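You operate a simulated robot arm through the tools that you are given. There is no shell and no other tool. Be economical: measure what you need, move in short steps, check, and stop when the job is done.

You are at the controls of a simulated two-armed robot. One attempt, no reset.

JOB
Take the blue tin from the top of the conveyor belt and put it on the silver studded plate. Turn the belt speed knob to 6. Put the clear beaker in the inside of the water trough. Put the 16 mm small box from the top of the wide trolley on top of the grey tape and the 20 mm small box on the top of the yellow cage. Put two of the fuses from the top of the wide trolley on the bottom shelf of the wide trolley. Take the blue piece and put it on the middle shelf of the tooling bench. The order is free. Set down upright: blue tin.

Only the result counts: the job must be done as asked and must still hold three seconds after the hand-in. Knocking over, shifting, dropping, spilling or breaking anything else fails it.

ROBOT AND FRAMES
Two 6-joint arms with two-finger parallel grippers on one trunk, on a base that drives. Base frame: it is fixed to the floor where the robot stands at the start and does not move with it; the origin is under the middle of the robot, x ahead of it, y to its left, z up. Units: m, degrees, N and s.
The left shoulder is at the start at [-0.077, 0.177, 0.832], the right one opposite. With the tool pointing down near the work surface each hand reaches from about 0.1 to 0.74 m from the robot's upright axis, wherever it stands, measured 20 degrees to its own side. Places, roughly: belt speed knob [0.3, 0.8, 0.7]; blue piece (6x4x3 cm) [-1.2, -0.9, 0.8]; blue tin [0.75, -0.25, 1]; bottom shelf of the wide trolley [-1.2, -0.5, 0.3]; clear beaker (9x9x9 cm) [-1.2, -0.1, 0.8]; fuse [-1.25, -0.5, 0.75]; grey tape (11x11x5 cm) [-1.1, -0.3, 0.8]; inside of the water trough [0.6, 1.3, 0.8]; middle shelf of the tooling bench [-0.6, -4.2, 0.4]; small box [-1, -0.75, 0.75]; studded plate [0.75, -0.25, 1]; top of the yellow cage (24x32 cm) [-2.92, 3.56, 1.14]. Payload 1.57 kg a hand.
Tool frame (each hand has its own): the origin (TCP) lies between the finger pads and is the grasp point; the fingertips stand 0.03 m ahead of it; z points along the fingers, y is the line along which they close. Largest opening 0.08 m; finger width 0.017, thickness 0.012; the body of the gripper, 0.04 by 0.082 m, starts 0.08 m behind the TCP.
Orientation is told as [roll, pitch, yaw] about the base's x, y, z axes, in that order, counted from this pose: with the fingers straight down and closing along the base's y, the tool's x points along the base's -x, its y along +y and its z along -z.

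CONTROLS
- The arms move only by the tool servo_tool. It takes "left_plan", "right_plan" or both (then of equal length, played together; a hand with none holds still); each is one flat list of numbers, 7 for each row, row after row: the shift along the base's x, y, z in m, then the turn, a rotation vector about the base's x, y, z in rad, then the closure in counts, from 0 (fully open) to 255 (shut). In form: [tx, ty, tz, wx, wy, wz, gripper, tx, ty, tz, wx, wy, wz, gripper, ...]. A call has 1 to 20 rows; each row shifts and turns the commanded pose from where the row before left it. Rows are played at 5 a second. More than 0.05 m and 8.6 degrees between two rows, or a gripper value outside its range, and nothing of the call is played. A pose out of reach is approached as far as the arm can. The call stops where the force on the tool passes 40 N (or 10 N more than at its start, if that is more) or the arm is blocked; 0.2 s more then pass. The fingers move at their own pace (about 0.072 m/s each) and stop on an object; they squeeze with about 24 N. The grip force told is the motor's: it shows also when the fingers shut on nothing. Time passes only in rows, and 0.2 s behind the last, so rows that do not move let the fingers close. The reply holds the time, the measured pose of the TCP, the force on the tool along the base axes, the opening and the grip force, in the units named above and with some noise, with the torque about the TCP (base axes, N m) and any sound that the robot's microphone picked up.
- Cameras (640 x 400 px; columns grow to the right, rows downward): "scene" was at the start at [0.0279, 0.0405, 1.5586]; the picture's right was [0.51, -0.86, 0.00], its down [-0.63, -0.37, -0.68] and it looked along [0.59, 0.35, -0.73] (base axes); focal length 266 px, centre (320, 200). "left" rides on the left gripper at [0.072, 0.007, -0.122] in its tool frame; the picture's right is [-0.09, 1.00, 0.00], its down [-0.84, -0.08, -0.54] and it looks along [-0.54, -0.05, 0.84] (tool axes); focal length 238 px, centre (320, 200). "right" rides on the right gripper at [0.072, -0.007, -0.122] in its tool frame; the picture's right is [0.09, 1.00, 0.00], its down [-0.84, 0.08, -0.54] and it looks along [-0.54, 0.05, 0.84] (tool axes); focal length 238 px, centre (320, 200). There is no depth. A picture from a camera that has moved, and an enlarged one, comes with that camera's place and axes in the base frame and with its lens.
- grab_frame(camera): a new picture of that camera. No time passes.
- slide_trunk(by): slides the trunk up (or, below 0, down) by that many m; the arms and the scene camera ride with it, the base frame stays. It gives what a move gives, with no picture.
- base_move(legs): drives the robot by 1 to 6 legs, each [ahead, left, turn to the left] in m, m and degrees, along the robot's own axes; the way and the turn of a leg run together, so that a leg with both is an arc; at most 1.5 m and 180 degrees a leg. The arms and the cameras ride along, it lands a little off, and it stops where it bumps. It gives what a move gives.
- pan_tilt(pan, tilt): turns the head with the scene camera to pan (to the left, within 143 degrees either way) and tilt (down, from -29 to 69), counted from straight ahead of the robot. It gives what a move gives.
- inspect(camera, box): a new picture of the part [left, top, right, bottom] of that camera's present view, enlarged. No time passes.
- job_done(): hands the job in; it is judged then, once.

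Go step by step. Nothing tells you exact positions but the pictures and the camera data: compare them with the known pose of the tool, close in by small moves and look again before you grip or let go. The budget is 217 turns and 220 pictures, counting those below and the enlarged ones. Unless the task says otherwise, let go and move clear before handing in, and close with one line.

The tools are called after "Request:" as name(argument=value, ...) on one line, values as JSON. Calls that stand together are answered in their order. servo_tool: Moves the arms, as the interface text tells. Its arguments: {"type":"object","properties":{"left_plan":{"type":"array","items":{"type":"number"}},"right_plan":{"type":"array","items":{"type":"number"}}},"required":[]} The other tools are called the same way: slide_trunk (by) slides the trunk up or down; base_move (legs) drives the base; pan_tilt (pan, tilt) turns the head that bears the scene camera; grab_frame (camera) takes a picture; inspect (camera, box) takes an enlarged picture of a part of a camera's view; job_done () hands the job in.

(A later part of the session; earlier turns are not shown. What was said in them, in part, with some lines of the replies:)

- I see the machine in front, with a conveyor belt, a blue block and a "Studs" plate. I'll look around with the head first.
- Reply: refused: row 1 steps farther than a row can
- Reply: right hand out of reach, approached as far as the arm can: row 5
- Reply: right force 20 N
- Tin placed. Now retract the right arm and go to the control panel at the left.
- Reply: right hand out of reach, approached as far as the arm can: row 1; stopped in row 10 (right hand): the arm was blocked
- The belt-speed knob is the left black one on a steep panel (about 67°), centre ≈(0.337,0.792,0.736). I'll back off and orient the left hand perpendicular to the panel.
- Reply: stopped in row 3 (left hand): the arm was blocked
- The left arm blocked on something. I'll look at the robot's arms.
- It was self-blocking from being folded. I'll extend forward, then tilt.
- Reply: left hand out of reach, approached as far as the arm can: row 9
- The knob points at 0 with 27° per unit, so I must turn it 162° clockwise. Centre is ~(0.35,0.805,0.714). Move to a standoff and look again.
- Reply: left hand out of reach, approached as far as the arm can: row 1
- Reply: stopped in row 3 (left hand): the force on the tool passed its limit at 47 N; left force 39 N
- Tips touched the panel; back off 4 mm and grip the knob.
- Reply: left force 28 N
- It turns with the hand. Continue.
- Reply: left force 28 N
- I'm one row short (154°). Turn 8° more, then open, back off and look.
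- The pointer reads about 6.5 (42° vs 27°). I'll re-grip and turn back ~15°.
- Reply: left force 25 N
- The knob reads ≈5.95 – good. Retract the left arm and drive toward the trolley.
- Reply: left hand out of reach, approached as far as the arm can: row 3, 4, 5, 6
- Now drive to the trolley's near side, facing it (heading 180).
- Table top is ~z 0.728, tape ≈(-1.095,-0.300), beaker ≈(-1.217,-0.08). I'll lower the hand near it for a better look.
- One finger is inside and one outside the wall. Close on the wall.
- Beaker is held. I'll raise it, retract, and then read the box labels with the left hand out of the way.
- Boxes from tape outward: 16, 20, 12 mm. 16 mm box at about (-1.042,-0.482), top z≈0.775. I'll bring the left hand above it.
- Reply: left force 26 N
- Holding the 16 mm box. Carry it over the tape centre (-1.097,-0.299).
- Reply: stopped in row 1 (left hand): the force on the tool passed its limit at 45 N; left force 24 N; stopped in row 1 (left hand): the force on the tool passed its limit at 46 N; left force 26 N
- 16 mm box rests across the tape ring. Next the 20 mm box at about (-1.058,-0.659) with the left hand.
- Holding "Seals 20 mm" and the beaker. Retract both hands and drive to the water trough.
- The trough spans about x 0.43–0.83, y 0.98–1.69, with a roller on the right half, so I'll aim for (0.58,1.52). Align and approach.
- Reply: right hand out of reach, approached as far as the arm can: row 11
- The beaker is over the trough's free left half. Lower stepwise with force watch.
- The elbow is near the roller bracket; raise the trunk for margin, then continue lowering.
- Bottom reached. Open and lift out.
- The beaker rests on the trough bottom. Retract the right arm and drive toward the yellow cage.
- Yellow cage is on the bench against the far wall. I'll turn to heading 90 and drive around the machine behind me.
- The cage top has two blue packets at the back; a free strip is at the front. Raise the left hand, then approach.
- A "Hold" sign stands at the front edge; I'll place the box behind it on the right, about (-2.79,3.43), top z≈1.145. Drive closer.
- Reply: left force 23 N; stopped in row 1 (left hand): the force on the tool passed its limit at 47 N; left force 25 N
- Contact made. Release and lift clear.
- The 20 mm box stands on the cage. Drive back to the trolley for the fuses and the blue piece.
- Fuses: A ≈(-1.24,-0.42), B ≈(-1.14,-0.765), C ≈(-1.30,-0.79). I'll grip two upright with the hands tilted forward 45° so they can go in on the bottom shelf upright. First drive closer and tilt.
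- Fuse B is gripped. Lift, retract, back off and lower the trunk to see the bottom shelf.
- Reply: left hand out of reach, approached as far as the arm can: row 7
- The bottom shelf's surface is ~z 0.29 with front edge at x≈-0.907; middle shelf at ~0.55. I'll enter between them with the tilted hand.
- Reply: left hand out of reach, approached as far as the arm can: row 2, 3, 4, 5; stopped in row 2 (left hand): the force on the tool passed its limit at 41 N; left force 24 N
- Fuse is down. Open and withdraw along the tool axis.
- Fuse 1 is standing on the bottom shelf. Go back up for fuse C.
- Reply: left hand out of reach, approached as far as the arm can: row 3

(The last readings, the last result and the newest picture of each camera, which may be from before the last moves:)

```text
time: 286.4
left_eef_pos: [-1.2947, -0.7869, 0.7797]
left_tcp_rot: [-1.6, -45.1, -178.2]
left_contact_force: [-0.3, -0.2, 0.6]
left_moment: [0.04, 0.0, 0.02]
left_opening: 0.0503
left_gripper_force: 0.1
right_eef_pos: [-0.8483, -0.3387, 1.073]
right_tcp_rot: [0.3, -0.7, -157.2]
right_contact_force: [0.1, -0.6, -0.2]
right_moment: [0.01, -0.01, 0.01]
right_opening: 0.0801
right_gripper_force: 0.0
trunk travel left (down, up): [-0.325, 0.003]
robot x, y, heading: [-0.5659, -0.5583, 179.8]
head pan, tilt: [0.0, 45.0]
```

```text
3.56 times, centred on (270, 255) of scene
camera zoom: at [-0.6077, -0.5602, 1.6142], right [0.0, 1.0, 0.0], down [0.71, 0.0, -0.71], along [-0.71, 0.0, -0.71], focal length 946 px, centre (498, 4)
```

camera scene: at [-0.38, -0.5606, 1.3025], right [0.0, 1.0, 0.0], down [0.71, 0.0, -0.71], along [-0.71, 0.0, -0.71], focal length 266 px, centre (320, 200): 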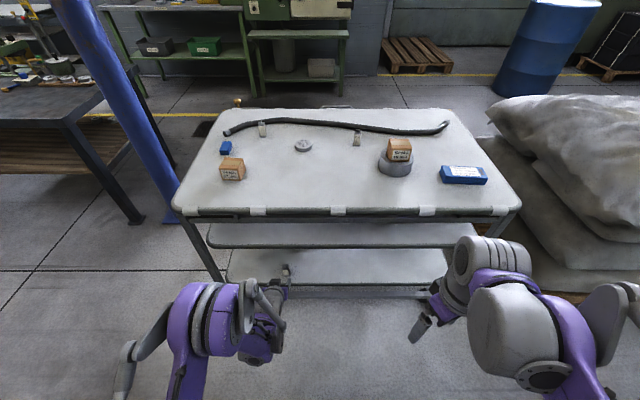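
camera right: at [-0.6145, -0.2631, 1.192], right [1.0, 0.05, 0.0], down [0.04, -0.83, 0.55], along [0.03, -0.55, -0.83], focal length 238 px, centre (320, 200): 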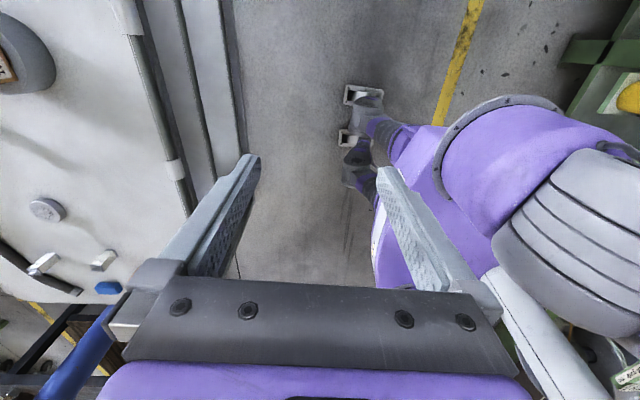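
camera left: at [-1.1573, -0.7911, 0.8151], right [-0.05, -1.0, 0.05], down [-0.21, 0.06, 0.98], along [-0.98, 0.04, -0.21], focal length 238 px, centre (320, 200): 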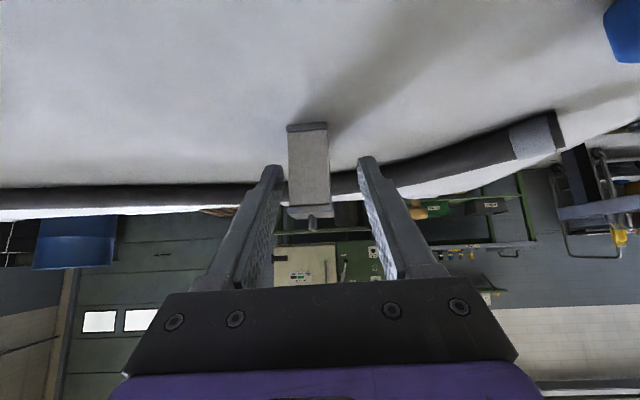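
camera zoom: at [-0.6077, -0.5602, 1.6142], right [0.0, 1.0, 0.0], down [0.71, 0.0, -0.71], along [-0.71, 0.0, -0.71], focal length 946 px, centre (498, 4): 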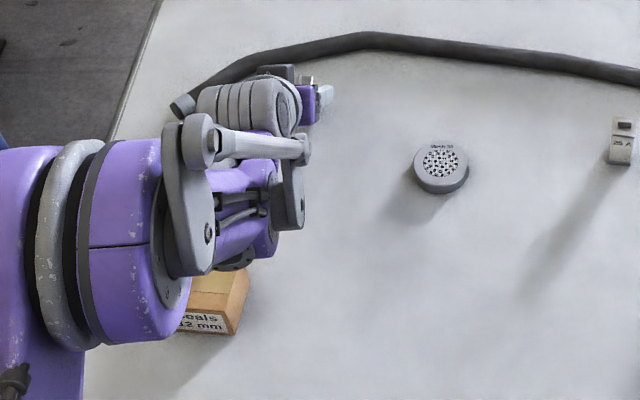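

Request:
servo_tool(left_plan=[-0.004, 0.004, -0.005, 0, 0, 0, 95, 0, 0, 0, 0, 0, 0, 140, 0, 0, 0, 0, 0, 0, 200, 0, 0, 0, 0, 0, 0, 230, 0, 0, 0, 0, 0, 0, 230])

Request:
servo_tool(left_plan=[0, 0, 0.02, 0, 0, 0, 230, 0, 0.0, 0.04, 0, 0, 0, 230, 0.02, 0, 0.04, 0, 0, 0, 230, 0.04, 0, 0.02, 0, 0, 0, 230, 0.04, 0, 0, 0, 0, 0, 230, 0.04, 0, 0, 0, 0, 0, 230, 0.04, 0, 0, 0, 0, 0, 230, 0.04, 0, 0, 0, 0, 0, 230, 0.04, 0, 0, 0, 0, 0, 230])

Request:
grab_frame(camera="left")

```text
time: 287.6
left_eef_pos: [-1.2996, -0.7825, 0.7752]
left_tcp_rot: [-1.4, -45.1, -178.2]
left_contact_force: [-1.2, -0.4, 0.9]
left_moment: [-0.02, 0.02, -0.04]
left_opening: 0.0252
left_gripper_force: 24.2
right_eef_pos: [-0.8484, -0.3382, 1.0725]
right_tcp_rot: [0.2, -0.7, -157.1]
right_contact_force: [-0.2, -0.5, -0.1]
right_moment: [-0.01, 0.0, 0.01]
right_opening: 0.0798
right_gripper_force: 0.1
trunk travel left (down, up): [-0.325, 0.003]
robot x, y, heading: [-0.5706, -0.5575, 179.9]
head pan, tilt: [0.0, 45.0]
```

```text
time: 289.6
left_eef_pos: [-1.0382, -0.7806, 0.8969]
left_tcp_rot: [-1.4, -45.2, -178.2]
left_contact_force: [-0.3, -0.2, -1.4]
left_moment: [0.0, 0.04, 0.01]
left_opening: 0.025
left_gripper_force: 24.2
right_eef_pos: [-0.8482, -0.3384, 1.0716]
right_tcp_rot: [0.3, -0.8, -157.1]
right_contact_force: [-0.9, -0.3, 0.1]
right_moment: [0.02, 0.02, -0.02]
right_opening: 0.0799
right_gripper_force: 0.1
trunk travel left (down, up): [-0.325, 0.003]
robot x, y, heading: [-0.5697, -0.562, 179.6]
head pan, tilt: [0.0, 45.0]
```

```text
78 pictures are left
camera left: at [-0.9003, -0.7858, 0.9318], right [-0.05, -1.0, 0.05], down [-0.21, 0.06, 0.98], along [-0.98, 0.04, -0.21], focal length 238 px, centre (320, 200)
```

left: 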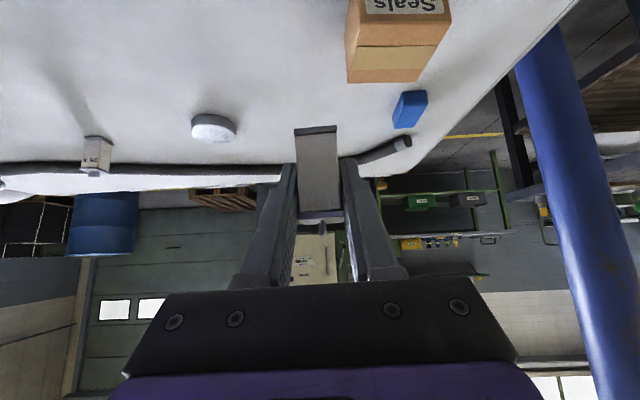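

Request:
base_move(legs=[[-0.28, 0, 0]])

Request:
slide_trunk(by=-0.3)

Request:
servo_tool(left_plan=[0, 0.035, -0.03, 0, 0, 0, 230, -0.01, 0.035, -0.03, 0, 0, 0, 230, -0.01, 0.035, -0.03, 0, 0, 0, 230, -0.02, 0.035, -0.03, 0, 0, 0, 230, -0.02, 0.035, -0.03, 0, 0, 0, 230, -0.02, 0.015, 0, 0, 0, 0, 230])

Request:
grab_frame(camera="left")

Request:
grab_frame(camera="scene")

```text
time: 291.6
left_eef_pos: [-0.7617, -0.7823, 0.8969]
left_tcp_rot: [-1.5, -45.1, -178.3]
left_contact_force: [-0.5, -0.2, 0.3]
left_moment: [0.01, -0.02, 0.0]
left_opening: 0.0253
left_gripper_force: 24.5
right_eef_pos: [-0.5699, -0.3396, 1.0725]
right_tcp_rot: [0.2, -0.8, -157.2]
right_contact_force: [-0.4, -0.2, 0.3]
right_moment: [-0.02, 0.03, -0.03]
right_opening: 0.0798
right_gripper_force: 0.1
trunk travel left (down, up): [-0.325, 0.003]
robot x, y, heading: [-0.2889, -0.5598, 180.0]
head pan, tilt: [0.0, 45.0]
```

```text
time: 294.6
left_eef_pos: [-0.7611, -0.7827, 0.5973]
left_tcp_rot: [-1.5, -45.1, -178.3]
left_contact_force: [-0.3, -0.8, -1.2]
left_moment: [-0.02, -0.01, 0.0]
left_opening: 0.0253
left_gripper_force: 23.7
right_eef_pos: [-0.5707, -0.3388, 0.7714]
right_tcp_rot: [0.3, -0.7, -157.1]
right_contact_force: [0.7, 0.2, -0.9]
right_moment: [-0.03, 0.0, 0.04]
right_opening: 0.08
right_gripper_force: 0.0
trunk travel left (down, up): [-0.025, 0.303]
robot x, y, heading: [-0.2925, -0.5596, 179.7]
head pan, tilt: [0.0, 45.0]
```

```text
refused: row 4 steps farther than a row can; nothing moved
```

```text
77 pictures are left
camera left: at [-0.6239, -0.7867, 0.6317], right [-0.05, -1.0, 0.05], down [-0.21, 0.06, 0.98], along [-0.98, 0.04, -0.21], focal length 238 px, centre (320, 200)
```

left: 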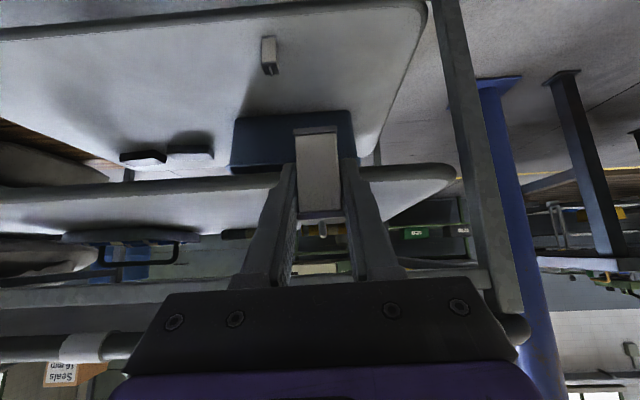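

```text
76 pictures are left
camera scene: at [-0.3784, -0.5607, 1.3025], right [0.0, 1.0, 0.0], down [0.71, 0.0, -0.71], along [-0.71, 0.0, -0.71], focal length 266 px, centre (320, 200)
```

scene: 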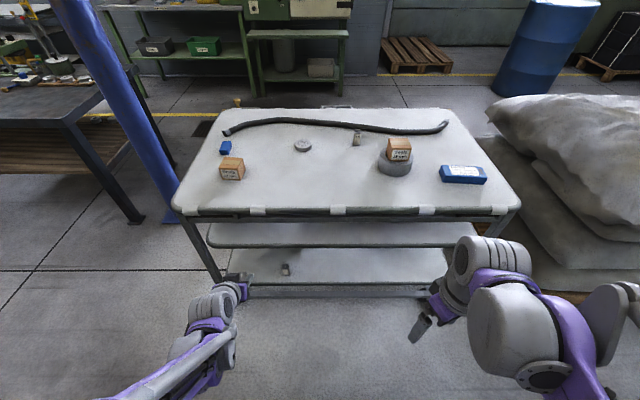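

Request:
servo_tool(left_plan=[0, 0.035, -0.03, 0, 0, 0, 230, -0.01, 0.035, -0.03, 0, 0, 0, 230, -0.01, 0.035, -0.03, 0, 0, 0, 230, -0.02, 0.03, -0.03, 0, 0, 0, 230, -0.02, 0.03, -0.027, 0, 0, 0, 230, -0.02, 0.035, 0, 0, 0, 0, 230])

Request:
servo_tool(left_plan=[-0.04, 0, -0.03, 0, 0, 0, 230, -0.04, 0, -0.03, 0, 0, 0, 230, -0.04, 0, -0.02, 0, 0, 0, 230])

Request:
grab_frame(camera="left")

Request:
inspect(camera="scene", box=[180, 200, 380, 360])

```text
time: 296.0
left_eef_pos: [-0.8431, -0.5777, 0.4464]
left_tcp_rot: [-1.5, -45.2, -178.2]
left_contact_force: [-0.1, 0.8, -1.0]
left_moment: [0.03, 0.01, 0.0]
left_opening: 0.025
left_gripper_force: 24.0
right_eef_pos: [-0.5699, -0.3392, 0.7723]
right_tcp_rot: [0.4, -0.8, -157.2]
right_contact_force: [0.2, 0.6, 1.2]
right_moment: [-0.02, -0.01, -0.02]
right_opening: 0.0801
right_gripper_force: 0.0
trunk travel left (down, up): [-0.025, 0.303]
robot x, y, heading: [-0.2913, -0.564, 180.1]
head pan, tilt: [0.0, 45.0]
```

```text
time: 296.8
left_eef_pos: [-0.9645, -0.5815, 0.3661]
left_tcp_rot: [-1.6, -45.1, -178.1]
left_contact_force: [-0.1, 0.5, -0.5]
left_moment: [0.02, 0.02, 0.01]
left_opening: 0.0253
left_gripper_force: 23.8
right_eef_pos: [-0.5711, -0.3396, 0.7725]
right_tcp_rot: [0.3, -0.8, -157.1]
right_contact_force: [0.2, 0.6, -0.3]
right_moment: [0.06, 0.01, -0.02]
right_opening: 0.08
right_gripper_force: 0.1
trunk travel left (down, up): [-0.025, 0.303]
robot x, y, heading: [-0.2918, -0.5605, 179.5]
head pan, tilt: [0.0, 45.0]
```

```text
75 pictures are left
camera left: at [-0.8274, -0.5874, 0.4019], right [-0.05, -1.0, 0.05], down [-0.21, 0.06, 0.98], along [-0.98, 0.04, -0.21], focal length 238 px, centre (320, 200)
```

left: 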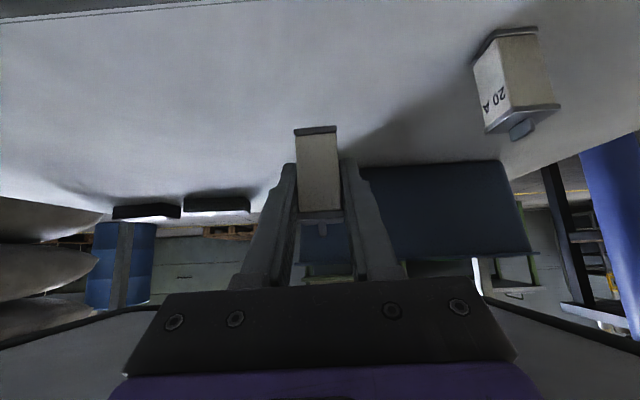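

```text
2.50 times, centred on (280, 280) of scene
camera zoom: at [-0.3789, -0.5607, 1.3024], right [0.0, 1.0, 0.0], down [0.71, 0.0, -0.71], along [-0.71, 0.0, -0.71], focal length 666 px, centre (420, 0)
```

zoom: 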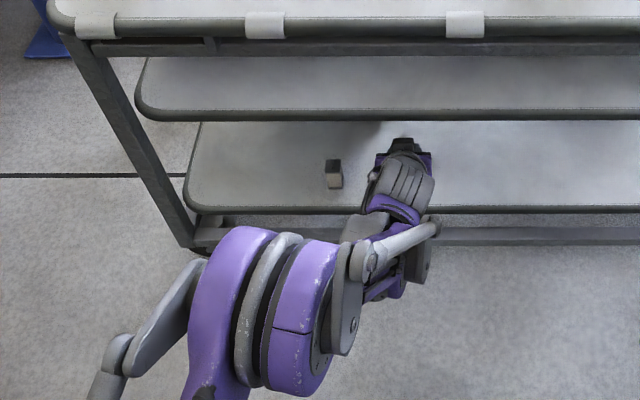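

Request:
servo_tool(left_plan=[0, 0, -0.025, 0, 0, 0, 230, 0, 0, -0.02, 0, 0, 0, 230])

Request:
servo_tool(left_plan=[0, 0, -0.004, 0, 0, 0, 230, 0, 0, -0.003, 0, 0, 0, 230])

Request:
servo_tool(left_plan=[0, 0, -0.003, 0, 0, 0, 230])

```text
time: 297.4
left_eef_pos: [-0.9631, -0.5815, 0.3225]
left_tcp_rot: [-1.5, -45.1, -178.2]
left_contact_force: [1.0, -0.2, 0.0]
left_moment: [-0.02, -0.01, 0.01]
left_opening: 0.0252
left_gripper_force: 24.1
right_eef_pos: [-0.5715, -0.3387, 0.7717]
right_tcp_rot: [0.3, -0.8, -157.2]
right_contact_force: [0.2, 0.2, -0.4]
right_moment: [-0.01, 0.0, 0.0]
right_opening: 0.0802
right_gripper_force: 0.2
trunk travel left (down, up): [-0.025, 0.303]
robot x, y, heading: [-0.2932, -0.5586, 179.6]
head pan, tilt: [0.0, 45.0]
```

```text
time: 298.0
left_eef_pos: [-0.9625, -0.5809, 0.3144]
left_tcp_rot: [-1.5, -45.2, -178.3]
left_contact_force: [-0.4, 0.8, -1.1]
left_moment: [-0.07, 0.0, -0.04]
left_opening: 0.0251
left_gripper_force: 24.0
right_eef_pos: [-0.5699, -0.3396, 0.7716]
right_tcp_rot: [0.3, -0.8, -157.1]
right_contact_force: [-0.1, -0.4, -1.2]
right_moment: [-0.01, 0.0, -0.01]
right_opening: 0.0801
right_gripper_force: 0.0
trunk travel left (down, up): [-0.025, 0.303]
robot x, y, heading: [-0.2917, -0.5588, 179.8]
head pan, tilt: [0.0, 45.0]
```

```text
time: 298.4
left_eef_pos: [-0.962, -0.5816, 0.3152]
left_tcp_rot: [-1.5, -45.2, -178.2]
left_contact_force: [-0.9, 0.3, 15.5]
left_moment: [-0.21, 0.01, -0.02]
left_opening: 0.0252
left_gripper_force: 23.7
right_eef_pos: [-0.569, -0.3391, 0.7717]
right_tcp_rot: [0.2, -0.7, -157.1]
right_contact_force: [0.0, -0.4, 0.2]
right_moment: [0.0, 0.03, 0.01]
right_opening: 0.08
right_gripper_force: 0.0
trunk travel left (down, up): [-0.025, 0.303]
robot x, y, heading: [-0.2905, -0.557, 180.0]
head pan, tilt: [0.0, 45.0]
```

Request:
servo_tool(left_plan=[0, 0, 0.001, 0, 0, 0, 230, 0, 0, 0, 0, 0, 0, 150, 0, 0, 0, 0, 0, 0, 95, 0, 0, 0, 0, 0, 0, 95, 0.02, 0, 0.02, 0, 0, 0, 95, 0.02, 0, 0.02, 0, 0, 0, 95, 0.03, 0, 0.03, 0, 0, 0, 95, 0.04, 0, 0.03, 0, 0, 0, 95, 0.04, 0, 0.02, 0, 0, 0, 95, 0.03, -0.02, 0.02, 0, 0, 0, 95])

Request:
inspect(camera="scene", box=[180, 200, 380, 360])

```text
time: 300.6
left_eef_pos: [-0.7814, -0.6023, 0.4538]
left_tcp_rot: [-1.5, -45.1, -178.2]
left_contact_force: [-0.2, -0.1, -0.2]
left_moment: [0.0, 0.01, -0.03]
left_opening: 0.0503
left_gripper_force: 0.0
right_eef_pos: [-0.5701, -0.3391, 0.772]
right_tcp_rot: [0.3, -0.9, -157.1]
right_contact_force: [0.0, 0.1, 0.4]
right_moment: [0.02, -0.01, 0.0]
right_opening: 0.08
right_gripper_force: 0.0
trunk travel left (down, up): [-0.025, 0.303]
robot x, y, heading: [-0.2903, -0.5586, 179.8]
head pan, tilt: [0.0, 45.0]
```

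```text
2.50 times, centred on (280, 280) of scene
camera zoom: at [-0.3782, -0.5609, 1.3025], right [0.0, 1.0, 0.0], down [0.71, 0.0, -0.71], along [-0.71, 0.0, -0.71], focal length 666 px, centre (420, 0)
```

zoom: 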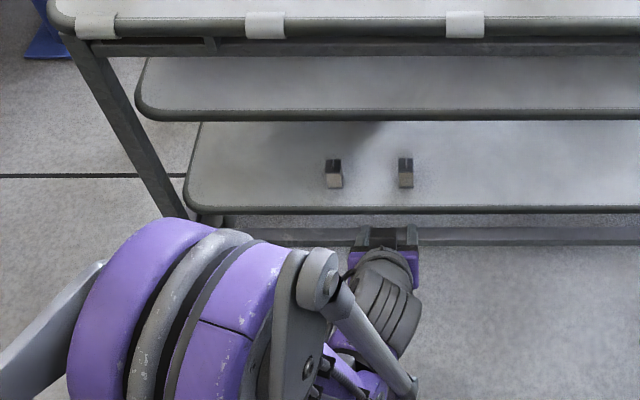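

Both fuses stand on the bottom shelf. Next the blue piece: raise the trunk and drive in.

Request:
slide_trunk(by=0.3)

Request:
servo_tool(left_plan=[0, -0.03, 0.035, 0, 0, 0, 70, 0, -0.03, 0.035, 0, 0, 0, 70, 0, -0.03, 0.035, 0, 0, 0, 70, 0, -0.03, 0.035, 0, 0, 0, 70, 0, -0.03, 0.035, 0, 0, 0, 70, 0, -0.04, 0.02, 0, 0, 0, 70, 0, -0.04, 0.02, 0, 0, 0, 70, 0, -0.04, 0.02, 0, 0, 0, 70])

Request:
base_move(legs=[[0.24, 0.08, 0]])

Request:
grab_frame(camera="left")

Request:
grab_frame(camera="scene")

```text
time: 303.6
left_eef_pos: [-0.8413, -0.6014, 0.8034]
left_tcp_rot: [-1.8, -49.7, -177.9]
left_contact_force: [-0.3, 0.5, 1.0]
left_moment: [-0.04, 0.03, -0.02]
left_opening: 0.0501
left_gripper_force: 0.1
right_eef_pos: [-0.5686, -0.339, 1.0727]
right_tcp_rot: [0.2, -0.8, -157.1]
right_contact_force: [0.3, 0.3, -0.6]
right_moment: [0.02, 0.0, 0.02]
right_opening: 0.0799
right_gripper_force: 0.0
trunk travel left (down, up): [-0.325, 0.003]
robot x, y, heading: [-0.2948, -0.5615, 179.8]
head pan, tilt: [0.0, 45.0]
```

```text
time: 305.4
left_eef_pos: [-0.8397, -0.8717, 1.0359]
left_tcp_rot: [-1.8, -49.6, -177.9]
left_contact_force: [0.2, -0.1, -1.0]
left_moment: [-0.01, 0.01, -0.01]
left_opening: 0.0582
left_gripper_force: 0.1
right_eef_pos: [-0.5696, -0.3387, 1.0737]
right_tcp_rot: [0.2, -0.7, -157.0]
right_contact_force: [-0.4, -0.3, 0.2]
right_moment: [-0.02, -0.01, 0.0]
right_opening: 0.0799
right_gripper_force: 0.1
trunk travel left (down, up): [-0.325, 0.003]
robot x, y, heading: [-0.294, -0.5612, 179.9]
head pan, tilt: [0.0, 45.0]
```

```text
time: 307.2
left_eef_pos: [-1.082, -0.9488, 1.0348]
left_tcp_rot: [-1.7, -49.6, -178.1]
left_contact_force: [1.0, 0.3, -0.6]
left_moment: [0.02, 0.0, -0.02]
left_opening: 0.0581
left_gripper_force: 0.0
right_eef_pos: [-0.8104, -0.4184, 1.0719]
right_tcp_rot: [0.3, -0.8, -157.2]
right_contact_force: [-0.4, 0.3, 0.5]
right_moment: [-0.01, 0.0, 0.03]
right_opening: 0.0801
right_gripper_force: 0.0
trunk travel left (down, up): [-0.325, 0.003]
robot x, y, heading: [-0.5306, -0.6392, 179.7]
head pan, tilt: [0.0, 45.0]
```

```text
72 pictures are left
camera left: at [-0.9418, -0.9547, 1.0591], right [-0.05, -1.0, 0.05], down [-0.13, 0.06, 0.99], along [-0.99, 0.04, -0.13], focal length 238 px, centre (320, 200)
```

left: 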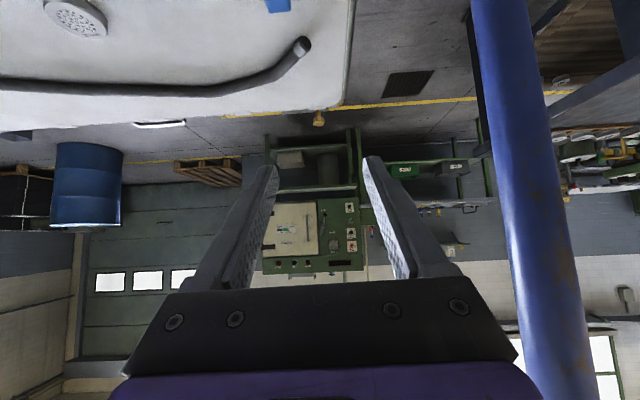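

```text
71 pictures are left
camera scene: at [-0.5701, -0.6401, 1.614], right [0.01, 1.0, 0.0], down [0.71, 0.0, -0.71], along [-0.71, 0.0, -0.71], focal length 266 px, centre (320, 200)
```

scene: 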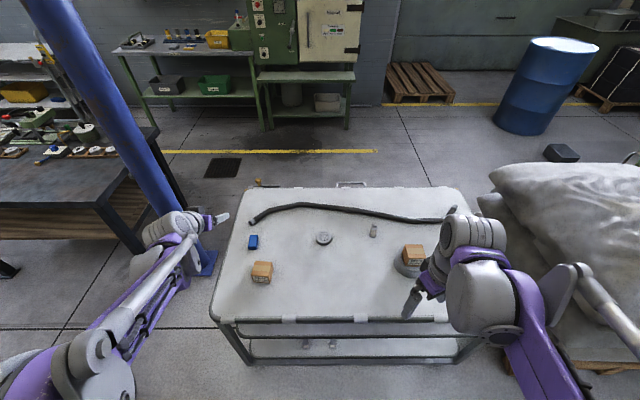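

Request:
inspect(camera="scene", box=[220, 220, 300, 290])

```text
5.71 times, centred on (260, 255) of scene
camera zoom: at [-0.5701, -0.6401, 1.614], right [0.01, 1.0, 0.0], down [0.71, 0.0, -0.71], along [-0.71, 0.0, -0.71], focal length 1521 px, centre (663, -114)
```

zoom: 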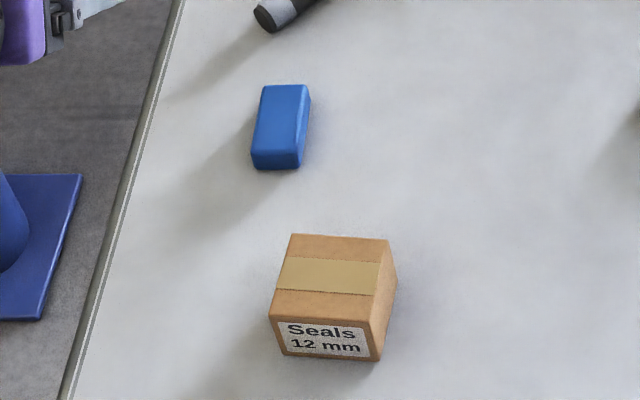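

Request:
servo_tool(left_plan=[-0.006, 0.013, -0.045, 0, -0.08, 0, 70, -0.006, 0.013, -0.045, 0, 0, 0, 70, -0.006, 0.012, -0.045, 0, 0, 0, 70, -0.005, 0.012, -0.045, 0, 0, 0, 70])

Request:
grab_frame(camera="left")

```text
time: 308.2
left_eef_pos: [-1.1074, -0.9007, 0.8525]
left_tcp_rot: [-1.5, -45.0, -178.3]
left_contact_force: [-0.2, 0.0, 0.1]
left_moment: [-0.01, -0.02, 0.02]
left_opening: 0.058
left_gripper_force: 0.1
right_eef_pos: [-0.812, -0.4171, 1.072]
right_tcp_rot: [0.4, -0.8, -157.2]
right_contact_force: [-0.5, -0.6, -0.4]
right_moment: [0.0, 0.02, 0.01]
right_opening: 0.08
right_gripper_force: 0.0
trunk travel left (down, up): [-0.325, 0.003]
robot x, y, heading: [-0.5323, -0.6396, 180.0]
head pan, tilt: [0.0, 45.0]
```

```text
69 pictures are left
camera left: at [-0.9693, -0.9061, 0.8887], right [-0.05, -1.0, 0.05], down [-0.21, 0.06, 0.98], along [-0.98, 0.04, -0.21], focal length 238 px, centre (320, 200)
```

left: 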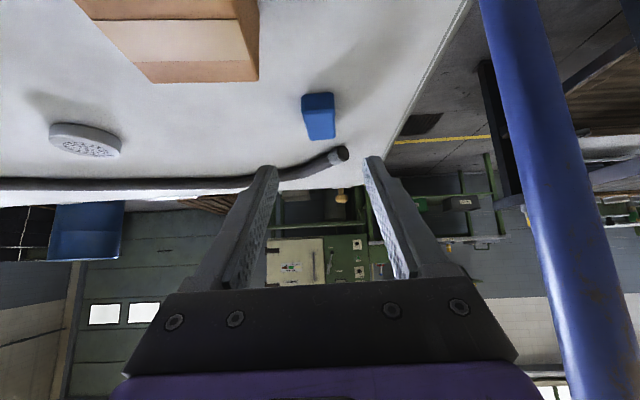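

Request:
servo_tool(left_plan=[-0.025, 0, -0.027, 0, 0, 0, 70, -0.025, 0, -0.027, 0, 0, 0, 70, -0.02, 0, -0.02, 0, 0, 0, 70, -0.013, 0.001, -0.009, 0, 0, 0, 70])

Request:
grab_frame(camera="left")

```text
time: 309.2
left_eef_pos: [-1.1901, -0.8973, 0.7714]
left_tcp_rot: [-1.7, -45.1, -178.3]
left_contact_force: [-0.5, 0.1, 0.2]
left_moment: [0.01, 0.0, 0.01]
left_opening: 0.0579
left_gripper_force: 0.0
right_eef_pos: [-0.8118, -0.4186, 1.0726]
right_tcp_rot: [0.3, -0.7, -157.2]
right_contact_force: [-0.4, 0.4, -0.1]
right_moment: [0.02, 0.04, -0.01]
right_opening: 0.0799
right_gripper_force: 0.2
trunk travel left (down, up): [-0.325, 0.003]
robot x, y, heading: [-0.5337, -0.6387, 179.5]
head pan, tilt: [0.0, 45.0]
```

```text
68 pictures are left
camera left: at [-1.0521, -0.9026, 0.8076], right [-0.05, -1.0, 0.05], down [-0.21, 0.06, 0.98], along [-0.98, 0.04, -0.21], focal length 238 px, centre (320, 200)
```

left: 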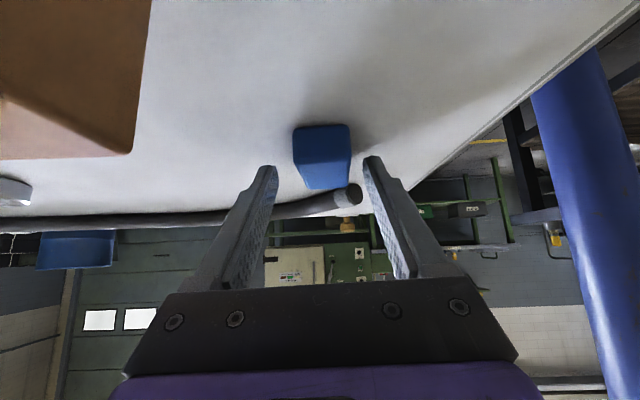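

Request:
servo_tool(left_plan=[-0.006, 0, -0.004, 0, 0, 0, 70, 0, 0, 0, 0, 0, 0, 110, 0, 0, 0, 0, 0, 0, 170, 0, 0, 0, 0, 0, 0, 210, 0, 0, 0, 0, 0, 0, 210])

Request:
servo_tool(left_plan=[0, 0, 0.01, 0, 0, 0, 210, 0, 0, 0.03, 0, 0, 0, 210, 0, 0, 0.04, 0, 0, 0, 210, 0, 0, 0.04, 0, 0, 0, 210])

Request:
grab_frame(camera="left")

```text
time: 310.4
left_eef_pos: [-1.1942, -0.8974, 0.7685]
left_tcp_rot: [-1.5, -45.1, -178.3]
left_contact_force: [1.4, -0.4, -0.3]
left_moment: [0.02, 0.02, 0.0]
left_opening: 0.0311
left_gripper_force: 24.0
right_eef_pos: [-0.8109, -0.4177, 1.0723]
right_tcp_rot: [0.4, -0.9, -157.3]
right_contact_force: [-0.2, 0.1, -0.8]
right_moment: [-0.03, 0.01, 0.01]
right_opening: 0.0798
right_gripper_force: 0.1
trunk travel left (down, up): [-0.325, 0.003]
robot x, y, heading: [-0.5318, -0.6393, 179.7]
head pan, tilt: [0.0, 45.0]
```

```text
time: 311.4
left_eef_pos: [-1.1952, -0.8969, 0.8856]
left_tcp_rot: [-1.4, -45.1, -178.3]
left_contact_force: [-0.3, -0.1, 1.1]
left_moment: [-0.05, -0.02, -0.01]
left_opening: 0.0311
left_gripper_force: 24.0
right_eef_pos: [-0.8115, -0.4172, 1.0717]
right_tcp_rot: [0.3, -0.8, -157.3]
right_contact_force: [-0.4, -0.7, 0.5]
right_moment: [-0.02, -0.01, 0.02]
right_opening: 0.0799
right_gripper_force: 0.0
trunk travel left (down, up): [-0.325, 0.003]
robot x, y, heading: [-0.5335, -0.6365, 180.0]
head pan, tilt: [0.0, 45.0]
```

```text
67 pictures are left
camera left: at [-1.0566, -0.9028, 0.9225], right [-0.05, -1.0, 0.05], down [-0.21, 0.06, 0.98], along [-0.98, 0.04, -0.21], focal length 238 px, centre (320, 200)
```

left: 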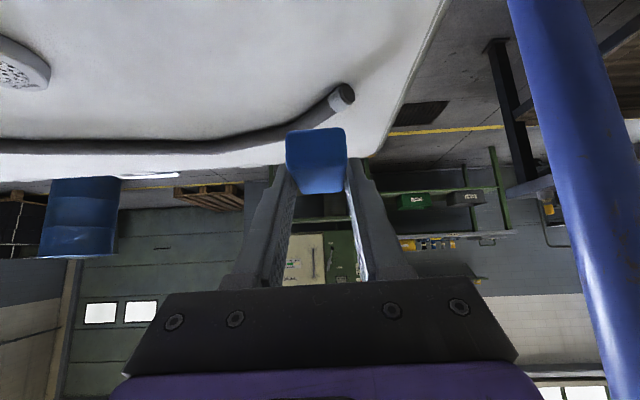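

Blue piece held. Retract, back off and look toward the tooling bench.

Request:
servo_tool(left_plan=[0.02, 0, 0.03, 0, 0, 0, 210, 0.04, 0, 0.02, 0, 0, 0, 210, 0.04, 0, 0.02, 0, 0, 0, 210, 0.04, 0, 0, 0, 0, 0, 210, 0.04, 0.02, 0, 0, 0, 0, 210])

Request:
base_move(legs=[[-0.25, 0, 0]])

Request:
pan_tilt(pan=90, tilt=20)

Request:
grab_frame(camera="scene")

```text
time: 312.6
left_eef_pos: [-1.0147, -0.8771, 0.9568]
left_tcp_rot: [-1.5, -45.1, -178.3]
left_contact_force: [1.2, 0.4, -0.8]
left_moment: [0.0, 0.01, 0.02]
left_opening: 0.031
left_gripper_force: 23.7
right_eef_pos: [-0.8097, -0.4166, 1.072]
right_tcp_rot: [0.3, -0.8, -157.3]
right_contact_force: [0.7, -0.4, 0.5]
right_moment: [-0.01, 0.0, -0.04]
right_opening: 0.0801
right_gripper_force: 0.0
trunk travel left (down, up): [-0.325, 0.003]
robot x, y, heading: [-0.5338, -0.6399, 180.0]
head pan, tilt: [0.0, 45.0]
```

```text
time: 314.4
left_eef_pos: [-0.7674, -0.8817, 0.9572]
left_tcp_rot: [-1.4, -45.2, -178.0]
left_contact_force: [-0.1, 0.7, -0.8]
left_moment: [0.03, 0.0, 0.01]
left_opening: 0.031
left_gripper_force: 24.1
right_eef_pos: [-0.5636, -0.4195, 1.073]
right_tcp_rot: [0.3, -0.7, -157.2]
right_contact_force: [-0.4, -0.1, 0.2]
right_moment: [-0.01, -0.01, 0.04]
right_opening: 0.0799
right_gripper_force: 0.1
trunk travel left (down, up): [-0.325, 0.003]
robot x, y, heading: [-0.2867, -0.6406, 179.8]
head pan, tilt: [0.0, 45.0]
```

```text
time: 316.1
left_eef_pos: [-0.7676, -0.8809, 0.9573]
left_tcp_rot: [-1.4, -45.2, -178.1]
left_contact_force: [-0.1, 0.7, -1.4]
left_moment: [-0.03, -0.03, 0.03]
left_opening: 0.0313
left_gripper_force: 24.5
right_eef_pos: [-0.5617, -0.4208, 1.0732]
right_tcp_rot: [0.3, -0.8, -157.1]
right_contact_force: [0.0, 0.1, 0.1]
right_moment: [0.02, 0.01, 0.01]
right_opening: 0.0801
right_gripper_force: 0.0
trunk travel left (down, up): [-0.325, 0.003]
robot x, y, heading: [-0.2831, -0.6401, 179.9]
head pan, tilt: [90.0, 20.0]
```

```text
66 pictures are left
camera scene: at [-0.2403, -0.7346, 1.6529], right [-1.0, 0.0, 0.0], down [0.0, 0.34, -0.94], along [0.0, -0.94, -0.34], focal length 266 px, centre (320, 200)
```

scene: 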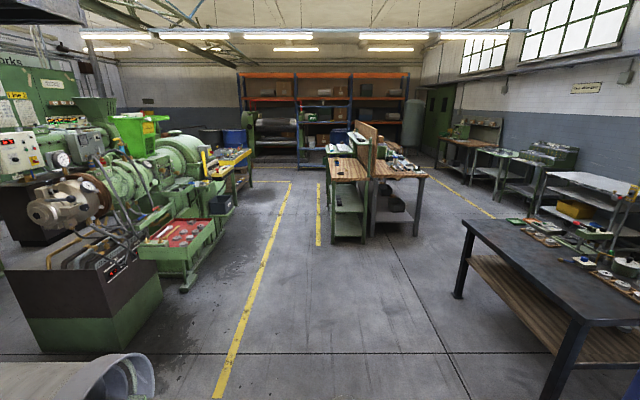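

Request:
inspect(camera="scene", box=[300, 110, 450, 250])

```text
2.86 times, centred on (375, 180) of scene
camera zoom: at [-0.2403, -0.7346, 1.6529], right [-1.0, 0.0, 0.0], down [0.0, 0.34, -0.94], along [0.0, -0.94, -0.34], focal length 760 px, centre (163, 257)
```

zoom: 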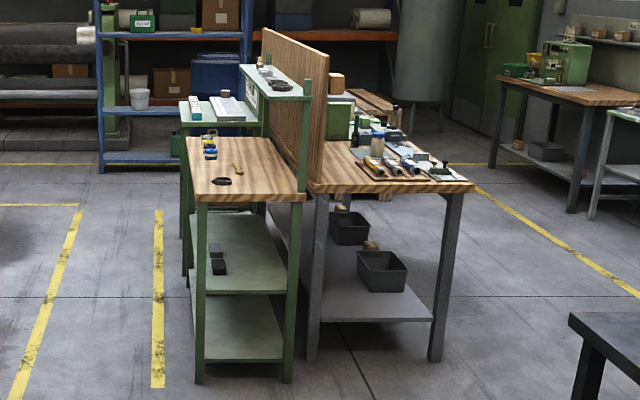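

The tooling bench (green legs, middle shelf z≈0.42) has its near end at y≈-3.7, x −0.40…−0.78. Drive there facing −y.

Request:
base_move(legs=[[0, 0, 90], [1.1, 0, 0], [0.9, -0.43, 0]])

Request:
pan_tilt(pan=0, tilt=35)

Request:
grab_frame(camera="scene")

```text
time: 330.4
left_eef_pos: [-0.3812, -3.1346, 0.9554]
left_tcp_rot: [-1.5, -45.0, -85.1]
left_contact_force: [-0.1, 0.5, 0.0]
left_moment: [0.04, -0.03, -0.02]
left_opening: 0.0311
left_gripper_force: 23.8
right_eef_pos: [-0.8516, -2.9544, 1.0716]
right_tcp_rot: [0.2, -0.9, -64.2]
right_contact_force: [-0.5, 0.4, -0.3]
right_moment: [0.01, 0.0, 0.03]
right_opening: 0.0799
right_gripper_force: 0.1
trunk travel left (down, up): [-0.325, 0.003]
robot x, y, heading: [-0.6437, -2.6654, -86.8]
head pan, tilt: [90.0, 20.0]
```

```text
time: 332.0
left_eef_pos: [-0.3806, -3.1352, 0.9568]
left_tcp_rot: [-1.5, -45.2, -85.2]
left_contact_force: [-0.2, 0.5, -0.4]
left_moment: [0.05, 0.0, 0.03]
left_opening: 0.0309
left_gripper_force: 24.2
right_eef_pos: [-0.8515, -2.9552, 1.073]
right_tcp_rot: [0.2, -0.8, -64.0]
right_contact_force: [0.1, -0.1, -0.3]
right_moment: [-0.02, -0.01, 0.02]
right_opening: 0.0801
right_gripper_force: 0.0
trunk travel left (down, up): [-0.325, 0.003]
robot x, y, heading: [-0.6429, -2.6648, -87.5]
head pan, tilt: [0.0, 35.0]
```

```text
64 pictures are left
camera scene: at [-0.6419, -2.7097, 1.6291], right [-1.0, -0.05, 0.0], down [-0.03, 0.57, -0.82], along [0.04, -0.82, -0.57], focal length 266 px, centre (320, 200)
```

scene: 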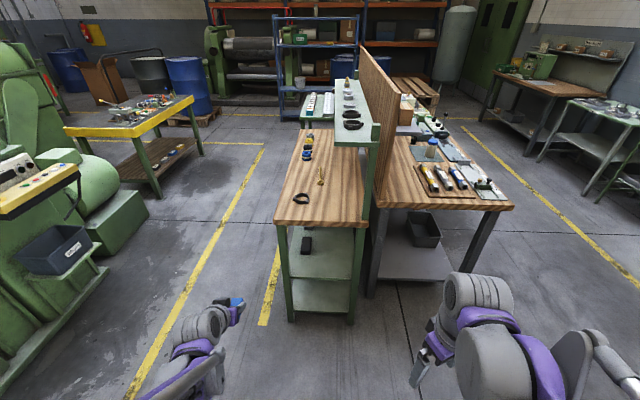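

Request:
base_move(legs=[[0, 0, -2.6], [0.41, -0.09, 0]])

Request:
slide_trunk(by=-0.22)

Request:
pan_tilt(pan=15, tilt=50)

Request:
grab_frame(camera="scene")

Request:
grab_frame(camera="left")

```text
time: 335.0
left_eef_pos: [-0.4995, -3.5551, 0.9568]
left_tcp_rot: [-1.5, -45.0, -88.4]
left_contact_force: [0.8, -0.2, 0.2]
left_moment: [0.01, -0.03, -0.01]
left_opening: 0.0306
left_gripper_force: 24.4
right_eef_pos: [-0.9599, -3.3495, 1.0726]
right_tcp_rot: [0.2, -0.7, -67.4]
right_contact_force: [-0.5, -0.4, -0.5]
right_moment: [0.01, -0.02, 0.03]
right_opening: 0.0799
right_gripper_force: 0.1
trunk travel left (down, up): [-0.325, 0.003]
robot x, y, heading: [-0.7346, -3.0727, -90.5]
head pan, tilt: [0.0, 35.0]
```

```text
time: 337.4
left_eef_pos: [-0.4998, -3.5563, 0.7374]
left_tcp_rot: [-1.5, -45.1, -88.4]
left_contact_force: [-0.6, -0.7, -1.8]
left_moment: [-0.01, 0.02, -0.02]
left_opening: 0.0307
left_gripper_force: 24.3
right_eef_pos: [-0.9596, -3.3491, 0.8522]
right_tcp_rot: [0.3, -0.8, -67.5]
right_contact_force: [0.0, 0.1, -0.1]
right_moment: [0.02, 0.01, 0.02]
right_opening: 0.0801
right_gripper_force: 0.0
trunk travel left (down, up): [-0.105, 0.223]
robot x, y, heading: [-0.7358, -3.0727, -90.6]
head pan, tilt: [0.0, 35.0]
```

```text
time: 338.1
left_eef_pos: [-0.5002, -3.5548, 0.7357]
left_tcp_rot: [-1.4, -45.1, -88.4]
left_contact_force: [0.7, 0.5, 0.1]
left_moment: [-0.01, 0.05, 0.01]
left_opening: 0.0309
left_gripper_force: 23.9
right_eef_pos: [-0.9603, -3.3492, 0.8534]
right_tcp_rot: [0.3, -0.8, -67.4]
right_contact_force: [-0.3, -0.8, 0.7]
right_moment: [0.01, 0.01, -0.03]
right_opening: 0.0799
right_gripper_force: 0.0
trunk travel left (down, up): [-0.105, 0.223]
robot x, y, heading: [-0.7349, -3.0691, -90.3]
head pan, tilt: [15.0, 50.0]
```

```text
63 pictures are left
camera scene: at [-0.717, -3.1254, 1.3816], right [-0.97, -0.25, 0.0], down [-0.19, 0.74, -0.64], along [0.16, -0.62, -0.77], focal length 266 px, centre (320, 200)
```

scene: 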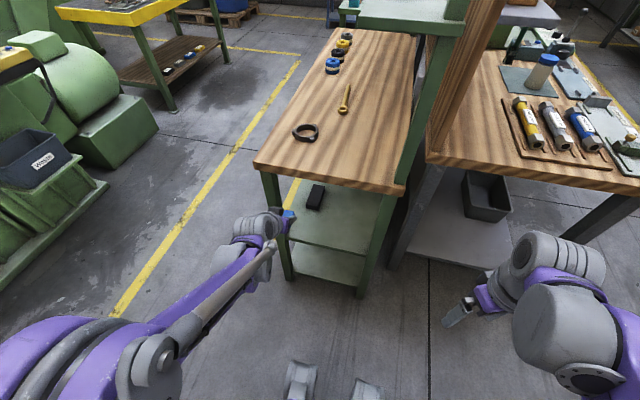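

```text
62 pictures are left
camera left: at [-0.4936, -3.418, 0.7727], right [1.0, -0.06, 0.05], down [-0.06, -0.21, 0.98], along [-0.04, -0.98, -0.21], focal length 238 px, centre (320, 200)
```

left: 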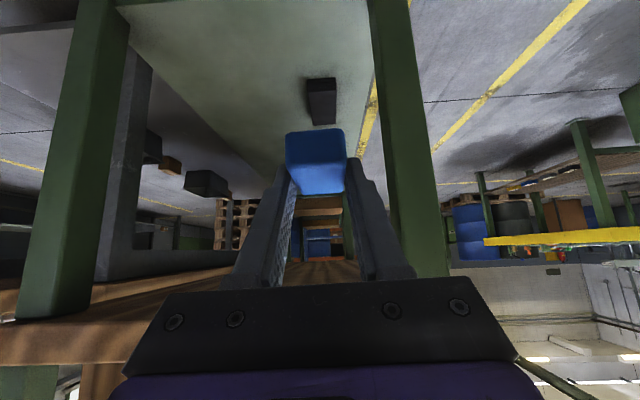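

Request:
servo_tool(left_plan=[-0.022, 0, -0.037, 0, 0, 0, 210, -0.022, 0, -0.037, 0, 0, 0, 210, -0.022, 0, -0.037, 0, 0, 0, 210, -0.022, 0, -0.037, 0, 0, 0, 210, -0.022, 0, -0.037, 0, 0, 0, 210])

Request:
grab_frame(camera="left")

Request:
grab_frame(camera="scene")

```text
time: 339.3
left_eef_pos: [-0.6086, -3.552, 0.5506]
left_tcp_rot: [-1.5, -45.1, -88.2]
left_contact_force: [-0.3, -0.5, -0.5]
left_moment: [0.0, -0.02, 0.0]
left_opening: 0.0312
left_gripper_force: 24.5
right_eef_pos: [-0.9589, -3.3491, 0.8521]
right_tcp_rot: [0.3, -0.8, -67.4]
right_contact_force: [0.2, -0.6, -0.1]
right_moment: [-0.02, 0.03, 0.02]
right_opening: 0.08
right_gripper_force: 0.1
trunk travel left (down, up): [-0.105, 0.223]
robot x, y, heading: [-0.736, -3.0731, -90.2]
head pan, tilt: [15.0, 50.0]
```

```text
61 pictures are left
camera left: at [-0.6028, -3.4147, 0.5869], right [1.0, -0.05, 0.05], down [-0.06, -0.21, 0.98], along [-0.04, -0.98, -0.21], focal length 238 px, centre (320, 200)
```

left: 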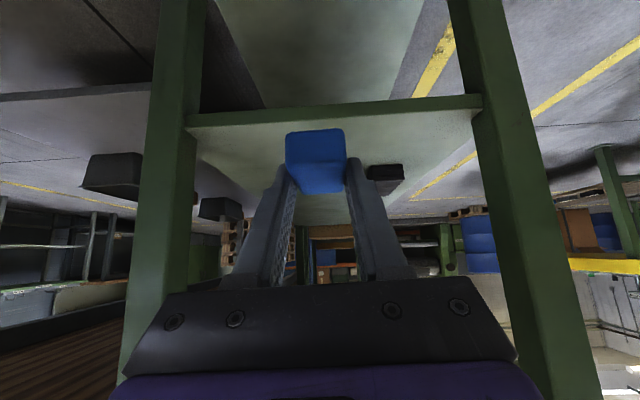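

```text
60 pictures are left
camera scene: at [-0.7172, -3.1259, 1.3815], right [-0.97, -0.25, 0.0], down [-0.19, 0.74, -0.64], along [0.16, -0.62, -0.77], focal length 266 px, centre (320, 200)
```

scene: 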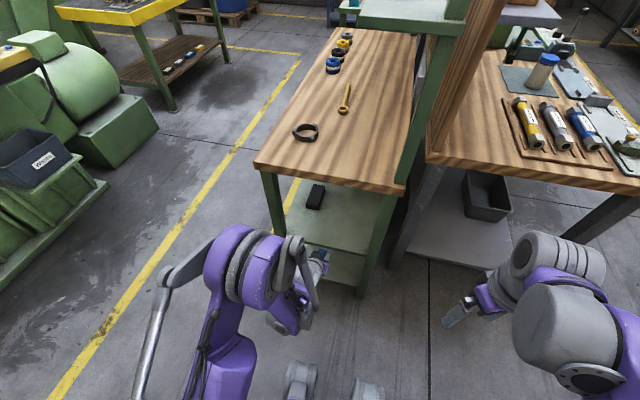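

Request:
servo_tool(left_plan=[0, -0.045, -0.01, 0, 0, 0, 210, 0, -0.045, -0.01, 0, 0, 0, 210, 0, -0.045, -0.01, 0, 0, 0, 210, 0, -0.045, -0.01, 0, 0, 0, 210, 0, -0.045, -0.01, 0, 0, 0, 210])

Request:
grab_frame(camera="left")

Request:
grab_frame(camera="scene")

```text
time: 340.5
left_eef_pos: [-0.6081, -3.7806, 0.502]
left_tcp_rot: [-1.6, -45.1, -88.4]
left_contact_force: [-0.1, 0.2, 0.1]
left_moment: [-0.01, 0.05, 0.02]
left_opening: 0.0311
left_gripper_force: 24.4
right_eef_pos: [-0.9577, -3.3503, 0.8518]
right_tcp_rot: [0.4, -0.7, -67.5]
right_contact_force: [-0.9, -0.3, 0.0]
right_moment: [-0.02, 0.01, 0.02]
right_opening: 0.0797
right_gripper_force: 0.1
trunk travel left (down, up): [-0.105, 0.223]
robot x, y, heading: [-0.7359, -3.0751, -90.0]
head pan, tilt: [15.0, 50.0]
```

```text
59 pictures are left
camera left: at [-0.6025, -3.6426, 0.5377], right [1.0, -0.06, 0.05], down [-0.06, -0.21, 0.98], along [-0.04, -0.98, -0.21], focal length 238 px, centre (320, 200)
```

left: 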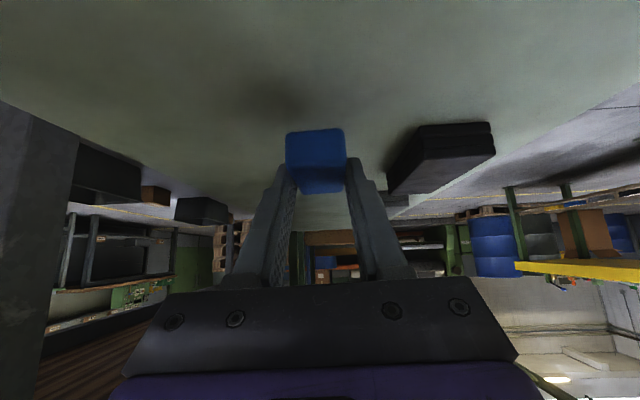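

```text
58 pictures are left
camera scene: at [-0.7169, -3.126, 1.3815], right [-0.97, -0.25, 0.0], down [-0.19, 0.74, -0.64], along [0.16, -0.62, -0.77], focal length 266 px, centre (320, 200)
```

scene: 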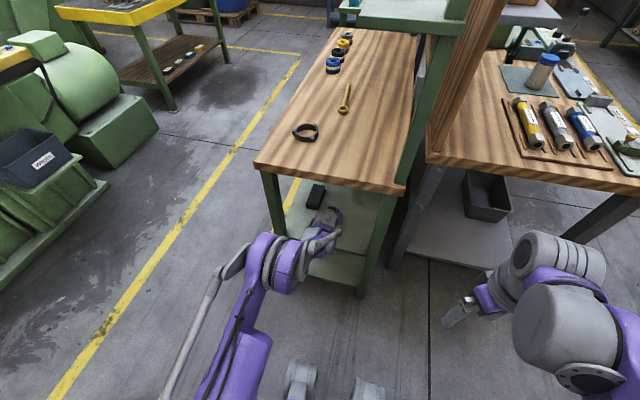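

Request:
servo_tool(left_plan=[-0.003, -0.015, -0.02, 0, 0, 0, 210, 0, 0, -0.015, 0, 0, 0, 210])

Request:
servo_tool(left_plan=[0, 0, -0.004, 0, 0, 0, 210, 0, 0, -0.004, 0, 0, 0, 210])

Request:
servo_tool(left_plan=[0, 0, -0.004, 0, 0, 0, 210, 0, 0, -0.003, 0, 0, 0, 210])

Request:
grab_frame(camera="left")

```text
time: 341.1
left_eef_pos: [-0.6136, -3.7937, 0.468]
left_tcp_rot: [-1.5, -45.0, -88.4]
left_contact_force: [0.6, -0.5, 3.9]
left_moment: [0.07, -0.13, -0.02]
left_opening: 0.0312
left_gripper_force: 24.3
right_eef_pos: [-0.9595, -3.3481, 0.8523]
right_tcp_rot: [0.2, -0.8, -67.4]
right_contact_force: [0.7, -0.4, 0.1]
right_moment: [-0.01, 0.0, 0.01]
right_opening: 0.0798
right_gripper_force: 0.1
trunk travel left (down, up): [-0.105, 0.223]
robot x, y, heading: [-0.7376, -3.0732, -90.3]
head pan, tilt: [15.0, 50.0]
```

```text
time: 341.7
left_eef_pos: [-0.6141, -3.7946, 0.4676]
left_tcp_rot: [-1.5, -45.6, -88.5]
left_contact_force: [0.6, 15.1, 27.2]
left_moment: [0.4, -0.47, 0.24]
left_opening: 0.031
left_gripper_force: 23.9
right_eef_pos: [-0.9601, -3.3465, 0.8536]
right_tcp_rot: [0.3, -0.9, -67.3]
right_contact_force: [-0.3, -0.1, 0.5]
right_moment: [-0.01, 0.03, 0.02]
right_opening: 0.0802
right_gripper_force: 0.0
trunk travel left (down, up): [-0.105, 0.223]
robot x, y, heading: [-0.739, -3.0709, -90.5]
head pan, tilt: [15.0, 50.0]
stopped in row 2 (left hand): the force on the tool passed its limit at 46 N (the readings are from after the stop); the commanded pose is now the measured one
```

```text
time: 342.0
left_eef_pos: [-0.6135, -3.7958, 0.4687]
left_tcp_rot: [-1.4, -45.6, -88.6]
left_contact_force: [-0.2, 13.9, 23.8]
left_moment: [0.38, -0.39, 0.27]
left_opening: 0.0312
left_gripper_force: 23.6
right_eef_pos: [-0.9593, -3.347, 0.8537]
right_tcp_rot: [0.2, -1.0, -67.3]
right_contact_force: [0.1, -0.2, -0.3]
right_moment: [0.01, 0.0, 0.01]
right_opening: 0.0801
right_gripper_force: 0.0
trunk travel left (down, up): [-0.105, 0.223]
robot x, y, heading: [-0.7411, -3.0707, -90.4]
head pan, tilt: [15.0, 50.0]
stopped in row 1 (left hand): the force on the tool passed its limit at 45 N (the readings are from after the stop); the commanded pose is now the measured one
```

```text
57 pictures are left
camera left: at [-0.6074, -3.6573, 0.5015], right [1.0, -0.06, 0.05], down [-0.06, -0.2, 0.98], along [-0.05, -0.98, -0.2], focal length 238 px, centre (320, 200)
```

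left: 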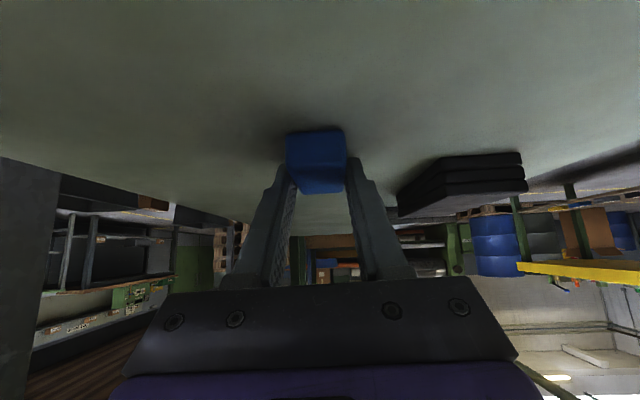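

The piece rests on the middle shelf. Release and withdraw.

Request:
servo_tool(left_plan=[0, 0, 0.002, 0, 0, 0, 210, 0, 0, 0, 0, 0, 0, 140, 0, 0, 0, 0, 0, 0, 80, 0, 0, 0, 0, 0, 0, 80, 0, 0.02, 0.018, 0, 0, 0, 80, 0, 0.025, 0.02, 0, 0, 0, 80, 0, 0.04, 0.015, 0, 0, 0, 80, 0, 0.045, 0, 0, 0, 0, 80, 0, 0.045, 0, 0, 0, 0, 80, 0, 0.045, 0, 0, 0, 0, 80])

Request:
grab_frame(camera="left")

Request:
inspect(camera="scene", box=[220, 150, 420, 310])

```text
time: 344.2
left_eef_pos: [-0.613, -3.5728, 0.517]
left_tcp_rot: [-1.5, -45.5, -88.4]
left_contact_force: [0.3, -0.2, -0.2]
left_moment: [0.04, -0.01, 0.03]
left_opening: 0.055
left_gripper_force: 0.1
right_eef_pos: [-0.96, -3.3498, 0.8532]
right_tcp_rot: [0.3, -0.8, -67.3]
right_contact_force: [1.1, -0.3, 0.5]
right_moment: [-0.01, -0.02, 0.0]
right_opening: 0.0799
right_gripper_force: 0.1
trunk travel left (down, up): [-0.105, 0.223]
robot x, y, heading: [-0.7391, -3.0704, -90.4]
head pan, tilt: [15.0, 50.0]
```

```text
56 pictures are left
camera left: at [-0.6066, -3.4357, 0.5517], right [1.0, -0.06, 0.05], down [-0.06, -0.2, 0.98], along [-0.05, -0.98, -0.2], focal length 238 px, centre (320, 200)
```

left: 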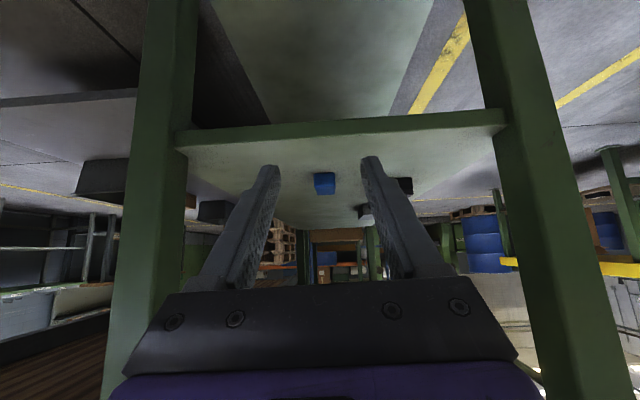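

```text
2.50 times, centred on (320, 230) of scene
camera zoom: at [-0.717, -3.1245, 1.3816], right [-0.97, -0.25, 0.0], down [-0.19, 0.74, -0.64], along [0.16, -0.62, -0.77], focal length 666 px, centre (320, 125)
```

zoom: 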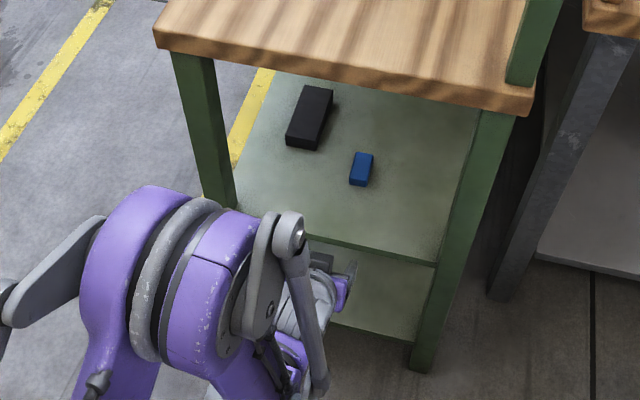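

The blue piece lies on the middle shelf. I'll back away clear and hand in.

Request:
base_move(legs=[[-0.3, 0, 0]])

Request:
job_done()

```text
time: 346.2
left_eef_pos: [-0.6141, -3.2696, 0.5171]
left_tcp_rot: [-1.6, -45.6, -89.1]
left_contact_force: [-0.2, -0.2, 0.5]
left_moment: [0.02, 0.0, -0.02]
left_opening: 0.0548
left_gripper_force: 0.0
right_eef_pos: [-0.9594, -3.0425, 0.8522]
right_tcp_rot: [0.3, -0.8, -67.8]
right_contact_force: [-0.5, 1.0, -0.3]
right_moment: [-0.03, -0.01, -0.01]
right_opening: 0.0799
right_gripper_force: 0.1
trunk travel left (down, up): [-0.105, 0.223]
robot x, y, heading: [-0.7334, -2.7684, -91.1]
head pan, tilt: [15.0, 50.0]
```

```text
The job is handed in.
```

I did every part of the job and handed it in. I read the knob at about 5.9 rather than exactly 6, and the beaker sits under murky water, so I could not see it after letting go.
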